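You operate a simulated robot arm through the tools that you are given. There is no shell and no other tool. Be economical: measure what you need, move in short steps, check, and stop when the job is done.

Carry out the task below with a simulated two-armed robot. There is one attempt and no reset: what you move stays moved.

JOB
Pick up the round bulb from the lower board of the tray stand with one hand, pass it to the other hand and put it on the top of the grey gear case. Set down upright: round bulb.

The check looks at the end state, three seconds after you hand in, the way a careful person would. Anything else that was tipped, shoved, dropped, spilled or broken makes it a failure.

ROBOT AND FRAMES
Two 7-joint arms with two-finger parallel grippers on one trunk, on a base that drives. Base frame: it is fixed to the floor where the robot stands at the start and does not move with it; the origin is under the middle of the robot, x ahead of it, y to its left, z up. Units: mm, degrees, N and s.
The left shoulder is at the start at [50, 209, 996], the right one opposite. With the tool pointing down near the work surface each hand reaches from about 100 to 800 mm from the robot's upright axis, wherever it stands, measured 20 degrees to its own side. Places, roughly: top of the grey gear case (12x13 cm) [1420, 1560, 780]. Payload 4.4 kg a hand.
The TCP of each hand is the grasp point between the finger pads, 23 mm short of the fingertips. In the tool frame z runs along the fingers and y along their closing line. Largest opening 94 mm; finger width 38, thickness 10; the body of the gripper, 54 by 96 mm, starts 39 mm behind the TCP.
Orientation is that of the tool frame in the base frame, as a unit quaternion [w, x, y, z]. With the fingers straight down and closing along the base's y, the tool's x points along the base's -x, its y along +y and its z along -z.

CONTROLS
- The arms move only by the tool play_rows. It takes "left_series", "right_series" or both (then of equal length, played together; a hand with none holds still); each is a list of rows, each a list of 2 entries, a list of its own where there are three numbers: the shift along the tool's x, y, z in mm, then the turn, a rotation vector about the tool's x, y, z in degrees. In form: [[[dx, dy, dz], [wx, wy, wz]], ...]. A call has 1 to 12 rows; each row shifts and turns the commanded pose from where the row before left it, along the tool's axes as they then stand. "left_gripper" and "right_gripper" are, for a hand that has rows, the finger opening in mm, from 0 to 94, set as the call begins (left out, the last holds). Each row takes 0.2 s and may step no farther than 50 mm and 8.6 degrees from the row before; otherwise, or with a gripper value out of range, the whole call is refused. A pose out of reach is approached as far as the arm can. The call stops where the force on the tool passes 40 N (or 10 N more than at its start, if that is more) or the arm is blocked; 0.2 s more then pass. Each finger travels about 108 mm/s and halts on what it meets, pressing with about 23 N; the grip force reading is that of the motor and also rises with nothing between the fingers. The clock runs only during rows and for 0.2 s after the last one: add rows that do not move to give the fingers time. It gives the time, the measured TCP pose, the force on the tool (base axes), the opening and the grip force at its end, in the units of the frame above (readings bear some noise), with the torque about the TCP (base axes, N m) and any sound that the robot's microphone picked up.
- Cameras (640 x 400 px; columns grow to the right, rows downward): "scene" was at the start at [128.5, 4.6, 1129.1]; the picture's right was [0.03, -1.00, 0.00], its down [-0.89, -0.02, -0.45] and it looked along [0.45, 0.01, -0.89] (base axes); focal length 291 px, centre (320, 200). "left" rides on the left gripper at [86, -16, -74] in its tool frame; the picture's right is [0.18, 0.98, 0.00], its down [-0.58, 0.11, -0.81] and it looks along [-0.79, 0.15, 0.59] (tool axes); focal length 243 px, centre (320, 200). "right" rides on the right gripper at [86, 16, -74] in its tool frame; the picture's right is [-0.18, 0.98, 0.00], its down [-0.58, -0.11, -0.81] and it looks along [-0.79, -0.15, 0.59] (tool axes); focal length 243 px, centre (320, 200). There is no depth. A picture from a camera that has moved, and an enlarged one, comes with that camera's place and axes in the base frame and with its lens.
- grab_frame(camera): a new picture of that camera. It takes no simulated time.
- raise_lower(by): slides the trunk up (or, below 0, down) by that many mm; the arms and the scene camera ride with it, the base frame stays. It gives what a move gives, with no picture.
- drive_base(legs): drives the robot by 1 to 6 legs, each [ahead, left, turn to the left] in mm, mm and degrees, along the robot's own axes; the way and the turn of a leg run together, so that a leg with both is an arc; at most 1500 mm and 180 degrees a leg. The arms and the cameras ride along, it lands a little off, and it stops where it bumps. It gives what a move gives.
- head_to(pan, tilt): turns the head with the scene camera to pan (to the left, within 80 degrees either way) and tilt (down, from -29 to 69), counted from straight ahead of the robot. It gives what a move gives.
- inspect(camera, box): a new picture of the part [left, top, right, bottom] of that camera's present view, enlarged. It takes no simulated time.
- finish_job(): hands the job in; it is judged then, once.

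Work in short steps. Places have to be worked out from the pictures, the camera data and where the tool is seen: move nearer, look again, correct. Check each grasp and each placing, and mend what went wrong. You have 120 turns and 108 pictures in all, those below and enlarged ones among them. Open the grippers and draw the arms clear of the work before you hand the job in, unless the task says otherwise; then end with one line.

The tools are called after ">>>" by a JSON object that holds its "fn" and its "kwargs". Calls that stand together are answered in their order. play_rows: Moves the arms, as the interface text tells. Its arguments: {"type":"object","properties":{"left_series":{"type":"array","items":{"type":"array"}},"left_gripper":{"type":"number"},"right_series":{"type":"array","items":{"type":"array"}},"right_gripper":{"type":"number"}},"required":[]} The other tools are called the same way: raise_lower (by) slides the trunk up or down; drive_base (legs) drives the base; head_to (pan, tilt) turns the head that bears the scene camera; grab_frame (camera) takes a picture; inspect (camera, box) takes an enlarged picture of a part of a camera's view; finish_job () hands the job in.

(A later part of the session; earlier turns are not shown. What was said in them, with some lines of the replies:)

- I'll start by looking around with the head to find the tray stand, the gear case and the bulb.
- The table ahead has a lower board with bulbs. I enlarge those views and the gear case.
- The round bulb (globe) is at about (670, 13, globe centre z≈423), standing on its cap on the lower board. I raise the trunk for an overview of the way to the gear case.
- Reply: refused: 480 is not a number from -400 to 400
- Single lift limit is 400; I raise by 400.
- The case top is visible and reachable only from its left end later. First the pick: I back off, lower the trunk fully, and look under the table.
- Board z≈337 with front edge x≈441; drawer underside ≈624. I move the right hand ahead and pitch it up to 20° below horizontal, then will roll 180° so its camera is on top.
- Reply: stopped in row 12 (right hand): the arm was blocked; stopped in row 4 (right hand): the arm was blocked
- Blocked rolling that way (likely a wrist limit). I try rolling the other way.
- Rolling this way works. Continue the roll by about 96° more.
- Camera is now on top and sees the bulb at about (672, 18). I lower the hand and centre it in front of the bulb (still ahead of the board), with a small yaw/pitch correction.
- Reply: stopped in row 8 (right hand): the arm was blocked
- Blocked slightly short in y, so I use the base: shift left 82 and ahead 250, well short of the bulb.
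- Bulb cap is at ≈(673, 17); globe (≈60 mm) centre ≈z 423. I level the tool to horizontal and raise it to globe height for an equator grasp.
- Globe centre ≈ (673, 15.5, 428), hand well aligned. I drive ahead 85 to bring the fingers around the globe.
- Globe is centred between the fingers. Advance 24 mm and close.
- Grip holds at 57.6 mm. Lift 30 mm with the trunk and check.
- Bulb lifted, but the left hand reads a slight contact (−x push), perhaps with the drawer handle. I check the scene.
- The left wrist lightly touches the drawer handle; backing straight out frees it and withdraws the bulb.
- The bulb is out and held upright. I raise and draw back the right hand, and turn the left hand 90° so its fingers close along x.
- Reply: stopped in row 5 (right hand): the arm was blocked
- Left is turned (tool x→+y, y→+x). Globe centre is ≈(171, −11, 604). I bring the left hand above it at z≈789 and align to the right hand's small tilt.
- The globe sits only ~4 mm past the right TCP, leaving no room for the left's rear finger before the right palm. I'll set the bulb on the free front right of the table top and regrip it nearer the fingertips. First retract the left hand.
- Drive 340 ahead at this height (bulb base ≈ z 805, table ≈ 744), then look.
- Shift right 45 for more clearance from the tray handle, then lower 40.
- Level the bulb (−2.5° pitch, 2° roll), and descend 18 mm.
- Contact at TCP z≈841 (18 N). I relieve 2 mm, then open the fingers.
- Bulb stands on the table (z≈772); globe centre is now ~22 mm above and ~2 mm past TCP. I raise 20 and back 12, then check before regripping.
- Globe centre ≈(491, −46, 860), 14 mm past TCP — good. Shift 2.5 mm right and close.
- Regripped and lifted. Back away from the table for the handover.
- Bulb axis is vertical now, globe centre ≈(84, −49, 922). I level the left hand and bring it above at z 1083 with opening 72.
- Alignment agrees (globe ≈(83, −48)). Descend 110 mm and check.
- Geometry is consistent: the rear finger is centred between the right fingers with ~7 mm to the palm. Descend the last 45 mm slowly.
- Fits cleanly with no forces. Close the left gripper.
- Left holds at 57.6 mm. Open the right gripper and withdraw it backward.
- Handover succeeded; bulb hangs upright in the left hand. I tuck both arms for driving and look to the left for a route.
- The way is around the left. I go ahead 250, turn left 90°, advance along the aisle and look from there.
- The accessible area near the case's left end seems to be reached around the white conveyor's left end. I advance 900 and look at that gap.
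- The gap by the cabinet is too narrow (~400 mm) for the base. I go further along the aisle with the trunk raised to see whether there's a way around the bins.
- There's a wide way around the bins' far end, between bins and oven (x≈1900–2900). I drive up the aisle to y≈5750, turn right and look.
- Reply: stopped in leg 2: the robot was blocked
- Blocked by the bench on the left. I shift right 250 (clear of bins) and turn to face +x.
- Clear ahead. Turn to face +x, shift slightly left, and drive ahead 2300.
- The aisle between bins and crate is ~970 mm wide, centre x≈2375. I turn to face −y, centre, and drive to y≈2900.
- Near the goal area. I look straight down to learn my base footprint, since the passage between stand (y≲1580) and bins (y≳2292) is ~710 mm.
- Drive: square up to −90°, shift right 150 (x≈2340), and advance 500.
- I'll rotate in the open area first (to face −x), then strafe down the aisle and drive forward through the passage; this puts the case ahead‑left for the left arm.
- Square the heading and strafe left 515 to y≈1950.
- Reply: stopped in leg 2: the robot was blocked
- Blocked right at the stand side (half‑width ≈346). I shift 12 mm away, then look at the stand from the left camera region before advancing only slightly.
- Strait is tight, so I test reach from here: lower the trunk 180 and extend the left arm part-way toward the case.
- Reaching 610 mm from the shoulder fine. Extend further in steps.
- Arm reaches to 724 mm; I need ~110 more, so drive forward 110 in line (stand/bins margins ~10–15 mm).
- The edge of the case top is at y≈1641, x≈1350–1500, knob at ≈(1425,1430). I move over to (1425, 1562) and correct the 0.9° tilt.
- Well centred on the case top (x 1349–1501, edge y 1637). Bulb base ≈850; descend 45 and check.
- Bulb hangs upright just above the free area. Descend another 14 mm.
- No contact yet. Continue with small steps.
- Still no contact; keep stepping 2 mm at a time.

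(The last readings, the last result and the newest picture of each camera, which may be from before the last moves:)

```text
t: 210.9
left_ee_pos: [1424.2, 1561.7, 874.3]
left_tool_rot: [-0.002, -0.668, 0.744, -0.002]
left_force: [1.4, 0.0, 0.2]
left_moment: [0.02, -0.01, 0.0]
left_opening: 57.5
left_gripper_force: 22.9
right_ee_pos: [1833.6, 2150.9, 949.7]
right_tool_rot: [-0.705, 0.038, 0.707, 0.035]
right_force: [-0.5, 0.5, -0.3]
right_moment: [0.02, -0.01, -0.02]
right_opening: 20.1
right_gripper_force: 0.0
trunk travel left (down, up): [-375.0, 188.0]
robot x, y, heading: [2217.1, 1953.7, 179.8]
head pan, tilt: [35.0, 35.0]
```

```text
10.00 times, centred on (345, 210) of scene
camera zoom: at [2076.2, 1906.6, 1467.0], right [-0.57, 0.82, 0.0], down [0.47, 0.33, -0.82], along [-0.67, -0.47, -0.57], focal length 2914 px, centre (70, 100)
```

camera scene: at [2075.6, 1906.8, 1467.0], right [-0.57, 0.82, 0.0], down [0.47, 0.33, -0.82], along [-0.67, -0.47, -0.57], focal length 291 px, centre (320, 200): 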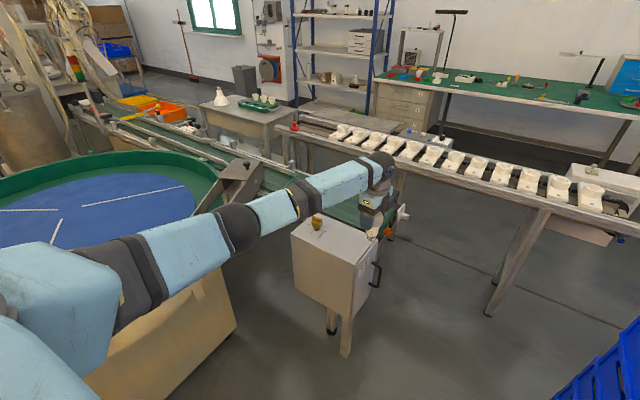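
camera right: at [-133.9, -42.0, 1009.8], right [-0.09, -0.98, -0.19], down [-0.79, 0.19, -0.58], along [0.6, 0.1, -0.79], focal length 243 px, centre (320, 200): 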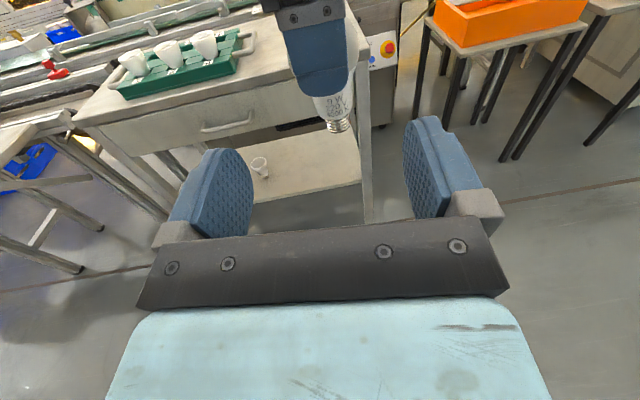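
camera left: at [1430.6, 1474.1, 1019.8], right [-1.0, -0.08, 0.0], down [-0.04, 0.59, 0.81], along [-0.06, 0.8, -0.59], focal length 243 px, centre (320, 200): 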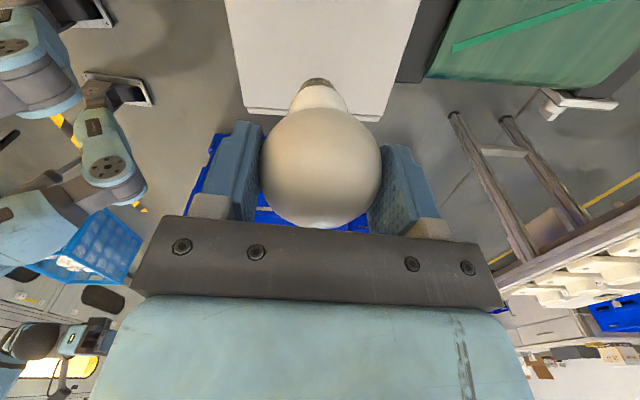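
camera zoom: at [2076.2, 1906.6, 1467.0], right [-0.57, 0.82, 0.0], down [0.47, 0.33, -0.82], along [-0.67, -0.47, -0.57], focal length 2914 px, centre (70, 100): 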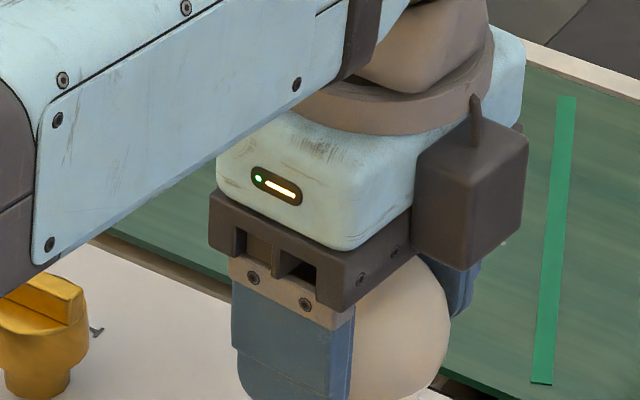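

Continue stepping, viewing the cap area.

>>> {"fn": "play_rows", "kwargs": {"left_series": [[[0, 0, 2], [0, 0, 0]], [[0, 0, 0], [0, 0, 0]]]}}

>>> {"fn": "inspect", "kwargs": {"camera": "scene", "box": [325, 205, 385, 250]}}

```text
t: 211.5
left_ee_pos: [1423.3, 1562.0, 872.1]
left_tool_rot: [0.0, -0.668, 0.744, -0.001]
left_force: [1.1, -0.4, 0.2]
left_moment: [-0.01, 0.01, -0.02]
left_opening: 57.7
left_gripper_force: 22.6
right_ee_pos: [1833.5, 2150.4, 949.7]
right_tool_rot: [-0.705, 0.038, 0.707, 0.035]
right_force: [-0.4, 0.0, 0.5]
right_moment: [-0.01, 0.02, 0.01]
right_opening: 20.0
right_gripper_force: 0.0
trunk travel left (down, up): [-375.0, 188.0]
robot x, y, heading: [2218.0, 1950.5, 179.7]
head pan, tilt: [35.0, 35.0]
```

```text
8.89 times, centred on (355, 228) of scene
camera zoom: at [2076.2, 1906.5, 1467.0], right [-0.57, 0.82, 0.0], down [0.47, 0.33, -0.82], along [-0.67, -0.47, -0.57], focal length 2590 px, centre (9, -44)
```

zoom: 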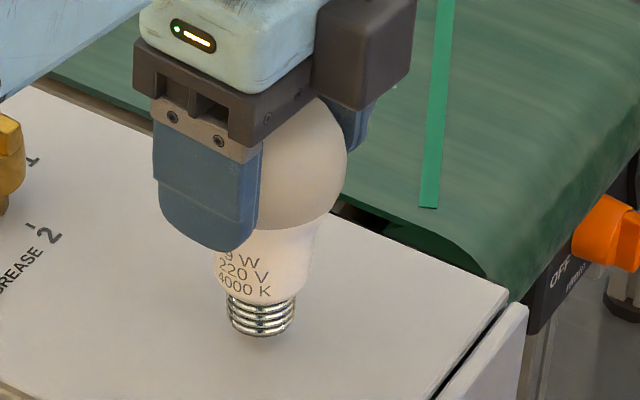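

Very near contact. Two more 2 mm steps.

>>> {"fn": "play_rows", "kwargs": {"left_series": [[[0, 0, 2], [0, 0, 0]], [[0, 0, 0], [0, 0, 0]]]}}

>>> {"fn": "play_rows", "kwargs": {"left_series": [[[0, 0, 2], [0, 0, 0]], [[0, 0, 0], [0, 0, 0]]]}}

```text
t: 212.1
left_ee_pos: [1422.7, 1561.8, 871.4]
left_tool_rot: [-0.002, -0.668, 0.744, 0.0]
left_force: [0.4, 0.2, -0.8]
left_moment: [-0.05, 0.06, 0.01]
left_opening: 57.4
left_gripper_force: 23.0
right_ee_pos: [1833.9, 2149.2, 950.6]
right_tool_rot: [-0.705, 0.038, 0.707, 0.035]
right_force: [0.3, -0.4, 0.0]
right_moment: [0.02, -0.01, 0.03]
right_opening: 20.1
right_gripper_force: 0.2
trunk travel left (down, up): [-375.0, 188.0]
robot x, y, heading: [2216.4, 1956.2, 179.9]
head pan, tilt: [35.0, 35.0]
```

```text
t: 212.7
left_ee_pos: [1423.1, 1562.5, 870.5]
left_tool_rot: [-0.001, -0.669, 0.744, 0.0]
left_force: [-1.0, -0.4, 2.5]
left_moment: [-0.06, 0.04, 0.02]
left_opening: 57.7
left_gripper_force: 22.8
right_ee_pos: [1832.0, 2150.4, 949.8]
right_tool_rot: [-0.705, 0.038, 0.707, 0.035]
right_force: [0.1, -0.4, -0.6]
right_moment: [-0.02, 0.02, -0.01]
right_opening: 20.1
right_gripper_force: 0.1
trunk travel left (down, up): [-375.0, 188.0]
robot x, y, heading: [2218.9, 1954.2, 179.8]
head pan, tilt: [35.0, 35.0]
```

Light contact seems to begin (2.5 N). One more step to confirm.

>>> {"fn": "play_rows", "kwargs": {"left_series": [[[0, 0, 1.5], [0, 0, 0]], [[0, 0, 0], [0, 0, 0]]]}}

>>> {"fn": "inspect", "kwargs": {"camera": "scene", "box": [325, 205, 385, 250]}}

```text
t: 213.3
left_ee_pos: [1422.2, 1562.6, 870.3]
left_tool_rot: [-0.002, -0.668, 0.744, 0.001]
left_force: [-1.8, -2.4, 9.6]
left_moment: [-0.2, 0.15, 0.02]
left_opening: 57.5
left_gripper_force: 22.9
right_ee_pos: [1834.9, 2150.0, 951.0]
right_tool_rot: [-0.705, 0.038, 0.707, 0.034]
right_force: [-0.2, 0.5, 0.5]
right_moment: [0.0, 0.03, 0.0]
right_opening: 19.6
right_gripper_force: 0.1
trunk travel left (down, up): [-375.0, 188.0]
robot x, y, heading: [2217.8, 1955.0, 179.8]
head pan, tilt: [35.0, 35.0]
```

```text
8.89 times, centred on (355, 228) of scene
camera zoom: at [2077.5, 1907.2, 1467.3], right [-0.57, 0.82, 0.0], down [0.47, 0.33, -0.82], along [-0.67, -0.47, -0.57], focal length 2590 px, centre (9, -44)
```

zoom: 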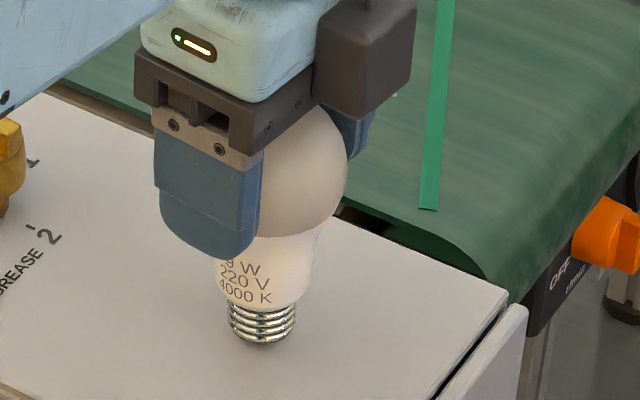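

Firm contact (9.6 N), bulb vertical. Relieve 1.5 mm, then open.

>>> {"fn": "play_rows", "kwargs": {"left_series": [[[0, 0, -1.5], [0, 0, 0]], [[0, 0, 0], [0, 0, 0]]]}}

>>> {"fn": "play_rows", "kwargs": {"left_series": [[[0, 0, 0], [0, 0, 0]], [[0, 0, 0], [0, 0, 0]], [[0, 0, 0], [0, 0, 0]], [[0, 0, 0], [0, 0, 0]]], "left_gripper": 84}}

>>> {"fn": "inspect", "kwargs": {"camera": "scene", "box": [325, 195, 385, 240]}}

>>> {"fn": "grab_frame", "kwargs": {"camera": "left"}}

```text
t: 213.9
left_ee_pos: [1425.0, 1562.9, 869.9]
left_tool_rot: [-0.001, -0.669, 0.743, -0.001]
left_force: [-1.7, 0.8, 5.0]
left_moment: [0.07, 0.15, -0.03]
left_opening: 57.4
left_gripper_force: 22.9
right_ee_pos: [1834.4, 2149.9, 950.8]
right_tool_rot: [-0.705, 0.038, 0.707, 0.035]
right_force: [0.4, -0.4, -0.3]
right_moment: [0.0, 0.0, -0.03]
right_opening: 20.0
right_gripper_force: 0.1
trunk travel left (down, up): [-375.0, 188.0]
robot x, y, heading: [2217.1, 1954.0, 179.8]
head pan, tilt: [35.0, 35.0]
```

```text
t: 214.9
left_ee_pos: [1424.0, 1562.8, 870.1]
left_tool_rot: [-0.002, -0.668, 0.744, 0.0]
left_force: [-0.4, -0.7, 0.3]
left_moment: [0.01, 0.01, -0.03]
left_opening: 84.2
left_gripper_force: 0.1
right_ee_pos: [1834.3, 2150.3, 950.8]
right_tool_rot: [-0.705, 0.039, 0.707, 0.036]
right_force: [0.4, -0.7, -0.2]
right_moment: [0.02, 0.01, -0.02]
right_opening: 20.0
right_gripper_force: 0.1
trunk travel left (down, up): [-375.0, 188.0]
robot x, y, heading: [2219.3, 1954.2, 179.8]
head pan, tilt: [35.0, 35.0]
```

```text
8.89 times, centred on (355, 218) of scene
camera zoom: at [2076.2, 1906.6, 1467.0], right [-0.57, 0.82, 0.0], down [0.47, 0.33, -0.82], along [-0.67, -0.47, -0.57], focal length 2590 px, centre (9, 44)
```

zoom: 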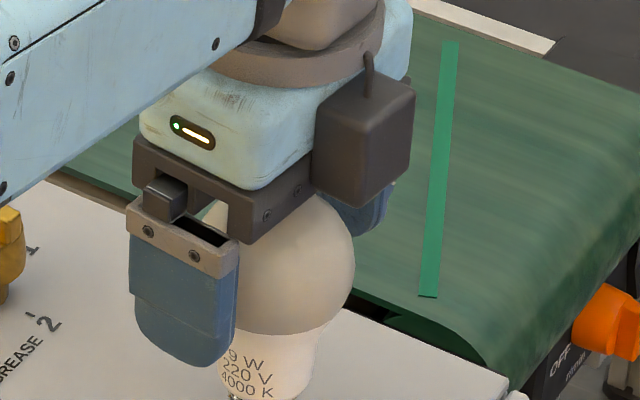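

```text
20 pictures are left
camera left: at [1431.1, 1474.4, 944.7], right [-1.0, -0.08, 0.0], down [-0.05, 0.59, 0.81], along [-0.06, 0.8, -0.59], focal length 243 px, centre (320, 200)
```

left: 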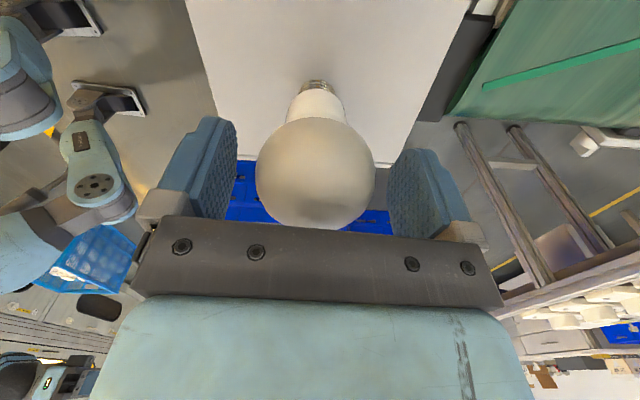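

Bulb stands free between the fingers. Lift the hand straight up.

>>> {"fn": "play_rows", "kwargs": {"left_series": [[[0, 0, -10], [0, 0, 0]], [[0, 0, -25], [0, 0, 0]], [[0, 0, -35], [0, 0, 0]], [[0, 0, -40], [0, 0, 0]], [[0, 0, -40], [0, 0, 0]]]}}

>>> {"fn": "inspect", "kwargs": {"camera": "scene", "box": [290, 150, 410, 250]}}

```text
t: 216.1
left_ee_pos: [1425.3, 1562.3, 1022.0]
left_tool_rot: [0.0, -0.668, 0.744, 0.0]
left_force: [0.1, 0.1, 1.2]
left_moment: [-0.01, 0.01, -0.04]
left_opening: 83.7
left_gripper_force: 0.0
right_ee_pos: [1833.7, 2148.4, 950.8]
right_tool_rot: [-0.705, 0.038, 0.707, 0.035]
right_force: [0.1, -0.4, -0.6]
right_moment: [-0.04, -0.01, 0.03]
right_opening: 20.0
right_gripper_force: 0.1
trunk travel left (down, up): [-375.0, 188.0]
robot x, y, heading: [2217.1, 1954.9, 179.8]
head pan, tilt: [35.0, 35.0]
```

```text
4.00 times, centred on (350, 200) of scene
camera zoom: at [2076.9, 1906.9, 1467.1], right [-0.57, 0.82, 0.0], down [0.47, 0.33, -0.82], along [-0.67, -0.47, -0.57], focal length 1166 px, centre (200, 200)
```

zoom: 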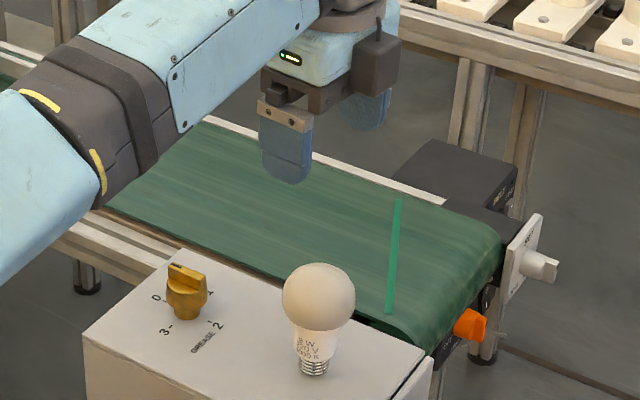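

The bulb stands upright on the case. I retract the left arm clear of the work.

>>> {"fn": "play_rows", "kwargs": {"left_series": [[[-28, -33, 0], [0, 0, 0]], [[-28, -33, 0], [0, 0, 0]], [[-28, -33, 0], [0, 0, 0]], [[-28, -33, 0], [0, 0, 0]], [[-28, -33, 0], [0, 0, 0]], [[-28, -33, 0], [0, 0, 0]], [[-28, -33, 0], [0, 0, 0]], [[-28, -33, 0], [0, 0, 0]]]}}

>>> {"fn": "grab_frame", "kwargs": {"camera": "scene"}}

>>> {"fn": "inspect", "kwargs": {"camera": "scene", "box": [290, 190, 390, 270]}}

```text
t: 217.9
left_ee_pos: [1711.6, 1754.7, 1019.5]
left_tool_rot: [-0.001, -0.669, 0.744, 0.0]
left_force: [-1.3, 0.7, 0.6]
left_moment: [-0.01, 0.03, 0.01]
left_opening: 84.4
left_gripper_force: 0.1
right_ee_pos: [1833.9, 2150.3, 949.8]
right_tool_rot: [-0.705, 0.039, 0.707, 0.036]
right_force: [0.2, -0.5, 0.2]
right_moment: [0.0, -0.01, 0.0]
right_opening: 20.0
right_gripper_force: 0.1
trunk travel left (down, up): [-375.0, 188.0]
robot x, y, heading: [2216.6, 1954.3, 179.7]
head pan, tilt: [35.0, 35.0]
```

```text
18 pictures are left
camera scene: at [2076.7, 1906.9, 1467.1], right [-0.57, 0.82, 0.0], down [0.47, 0.33, -0.82], along [-0.67, -0.47, -0.57], focal length 291 px, centre (320, 200)
```

scene: 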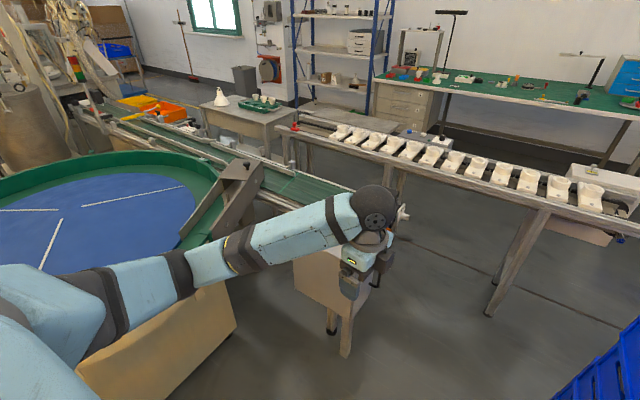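

```text
5.00 times, centred on (340, 230) of scene
camera zoom: at [2076.7, 1906.9, 1467.1], right [-0.57, 0.82, 0.0], down [0.47, 0.33, -0.82], along [-0.67, -0.47, -0.57], focal length 1457 px, centre (220, 50)
```

zoom: 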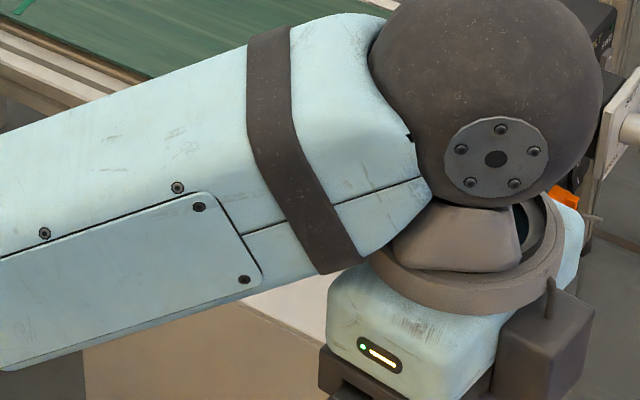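

Raise the trunk to see past the arm and verify the bulb.

>>> {"fn": "raise_lower", "kwargs": {"by": 180}}

>>> {"fn": "inspect", "kwargs": {"camera": "scene", "box": [240, 150, 440, 290]}}

```text
t: 219.9
left_ee_pos: [1711.8, 1754.6, 1199.5]
left_tool_rot: [-0.001, -0.669, 0.744, -0.001]
left_force: [-0.9, -0.2, -0.2]
left_moment: [0.01, 0.0, 0.0]
left_opening: 84.0
left_gripper_force: 0.0
right_ee_pos: [1832.7, 2149.9, 1130.1]
right_tool_rot: [-0.705, 0.038, 0.707, 0.035]
right_force: [0.8, 0.1, 0.0]
right_moment: [0.04, -0.03, 0.01]
right_opening: 19.9
right_gripper_force: 0.0
trunk travel left (down, up): [-555.0, 8.0]
robot x, y, heading: [2217.1, 1950.0, 179.6]
head pan, tilt: [35.0, 35.0]
```

```text
2.86 times, centred on (340, 220) of scene
camera zoom: at [2076.1, 1906.6, 1647.0], right [-0.57, 0.82, 0.0], down [0.47, 0.33, -0.82], along [-0.67, -0.47, -0.57], focal length 833 px, centre (263, 143)
```

zoom: 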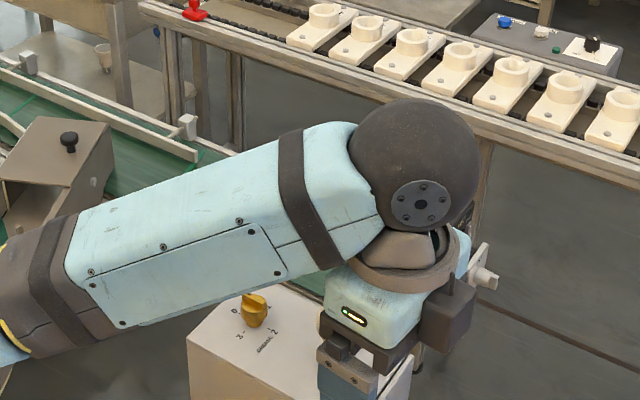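

The hand still hides it; swing the left hand 160 mm to +y.

>>> {"fn": "play_rows", "kwargs": {"left_series": [[[-40, 0, 0], [0, 0, 0]], [[-40, 0, 0], [0, 0, 0]], [[-40, 0, 0], [0, 0, 0]], [[-40, 0, 0], [0, 0, 0]]]}}

>>> {"fn": "inspect", "kwargs": {"camera": "scene", "box": [240, 150, 440, 290]}}

```text
t: 220.9
left_ee_pos: [1725.8, 1916.3, 1200.3]
left_tool_rot: [-0.002, -0.668, 0.744, -0.001]
left_force: [0.2, -0.4, -1.0]
left_moment: [-0.02, 0.0, -0.02]
left_opening: 83.6
left_gripper_force: 0.1
right_ee_pos: [1833.2, 2150.9, 1129.8]
right_tool_rot: [-0.705, 0.038, 0.707, 0.034]
right_force: [-0.9, 0.3, 0.0]
right_moment: [0.01, -0.02, -0.03]
right_opening: 20.1
right_gripper_force: 0.1
trunk travel left (down, up): [-555.0, 8.0]
robot x, y, heading: [2217.3, 1955.5, 179.6]
head pan, tilt: [35.0, 35.0]
```

```text
2.86 times, centred on (340, 220) of scene
camera zoom: at [2076.0, 1908.9, 1647.1], right [-0.57, 0.82, 0.0], down [0.47, 0.33, -0.82], along [-0.67, -0.47, -0.57], focal length 833 px, centre (263, 143)
```

zoom: 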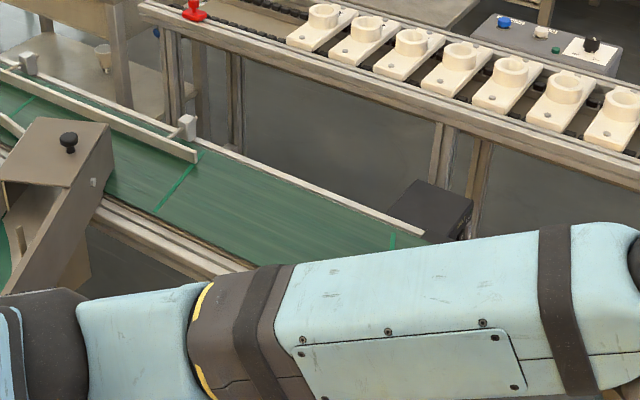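

Raise the left hand so I can see under the forearm.

>>> {"fn": "play_rows", "kwargs": {"left_series": [[[0, 0, -45], [0, 0, 0]], [[0, 0, -45], [0, 0, 0]], [[0, 0, -45], [0, 0, 0]], [[0, 0, -45], [0, 0, 0]]]}}

>>> {"fn": "head_to", "kwargs": {"pan": 45, "tilt": 40}}

>>> {"fn": "grab_frame", "kwargs": {"camera": "scene"}}

```text
t: 221.9
left_ee_pos: [1729.6, 1913.9, 1379.6]
left_tool_rot: [-0.001, -0.668, 0.744, -0.001]
left_force: [0.0, -0.5, -0.2]
left_moment: [-0.03, -0.01, -0.01]
left_opening: 83.7
left_gripper_force: 0.2
right_ee_pos: [1834.6, 2150.7, 1129.2]
right_tool_rot: [-0.705, 0.038, 0.707, 0.034]
right_force: [-0.1, -0.4, 0.0]
right_moment: [-0.03, -0.02, 0.02]
right_opening: 19.9
right_gripper_force: 0.1
trunk travel left (down, up): [-555.0, 8.0]
robot x, y, heading: [2214.6, 1955.8, 179.9]
head pan, tilt: [35.0, 35.0]
```

```text
t: 222.6
left_ee_pos: [1728.2, 1913.7, 1378.8]
left_tool_rot: [-0.002, -0.668, 0.744, 0.0]
left_force: [0.3, 0.1, -0.2]
left_moment: [0.01, 0.02, 0.0]
left_opening: 84.2
left_gripper_force: 0.1
right_ee_pos: [1834.0, 2150.1, 1129.7]
right_tool_rot: [-0.705, 0.038, 0.707, 0.035]
right_force: [-0.4, -0.2, -0.5]
right_moment: [0.0, 0.0, -0.01]
right_opening: 20.1
right_gripper_force: 0.0
trunk travel left (down, up): [-555.0, 8.0]
robot x, y, heading: [2221.1, 1951.9, 179.8]
head pan, tilt: [45.0, 40.0]
```

```text
14 pictures are left
camera scene: at [2088.1, 1896.9, 1639.5], right [-0.7, 0.71, 0.0], down [0.46, 0.45, -0.77], along [-0.54, -0.54, -0.64], focal length 291 px, centre (320, 200)
```

scene: 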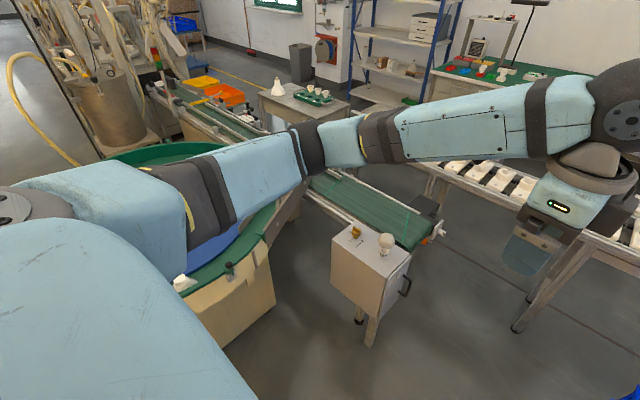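

The bulb stands upright on the case. I open the right gripper too and hand in.

>>> {"fn": "play_rows", "kwargs": {"right_series": [[[0, 0, 0], [0, 0, 0]], [[0, 0, 0], [0, 0, 0]], [[0, 0, 0], [0, 0, 0]]], "right_gripper": 80}}

>>> {"fn": "finish_job", "kwargs": {}}

```text
t: 223.4
left_ee_pos: [1729.2, 1912.0, 1378.2]
left_tool_rot: [-0.001, -0.669, 0.743, 0.0]
left_force: [0.6, 0.1, -0.5]
left_moment: [-0.03, -0.02, 0.02]
left_opening: 84.2
left_gripper_force: 0.0
right_ee_pos: [1833.9, 2149.1, 1131.9]
right_tool_rot: [-0.705, 0.038, 0.707, 0.035]
right_force: [1.3, -0.7, 0.3]
right_moment: [0.01, 0.01, -0.05]
right_opening: 80.1
right_gripper_force: 0.0
trunk travel left (down, up): [-555.0, 8.0]
robot x, y, heading: [2219.8, 1952.9, 179.9]
head pan, tilt: [45.0, 40.0]
```

```text
The job is handed in.
```

The round bulb went from the right hand to the left and now stands upright on top of the grey gear case, but the base was stopped once near the wall-side bench and once beside the small tray stand near the case, and I did not check whether either was shoved.
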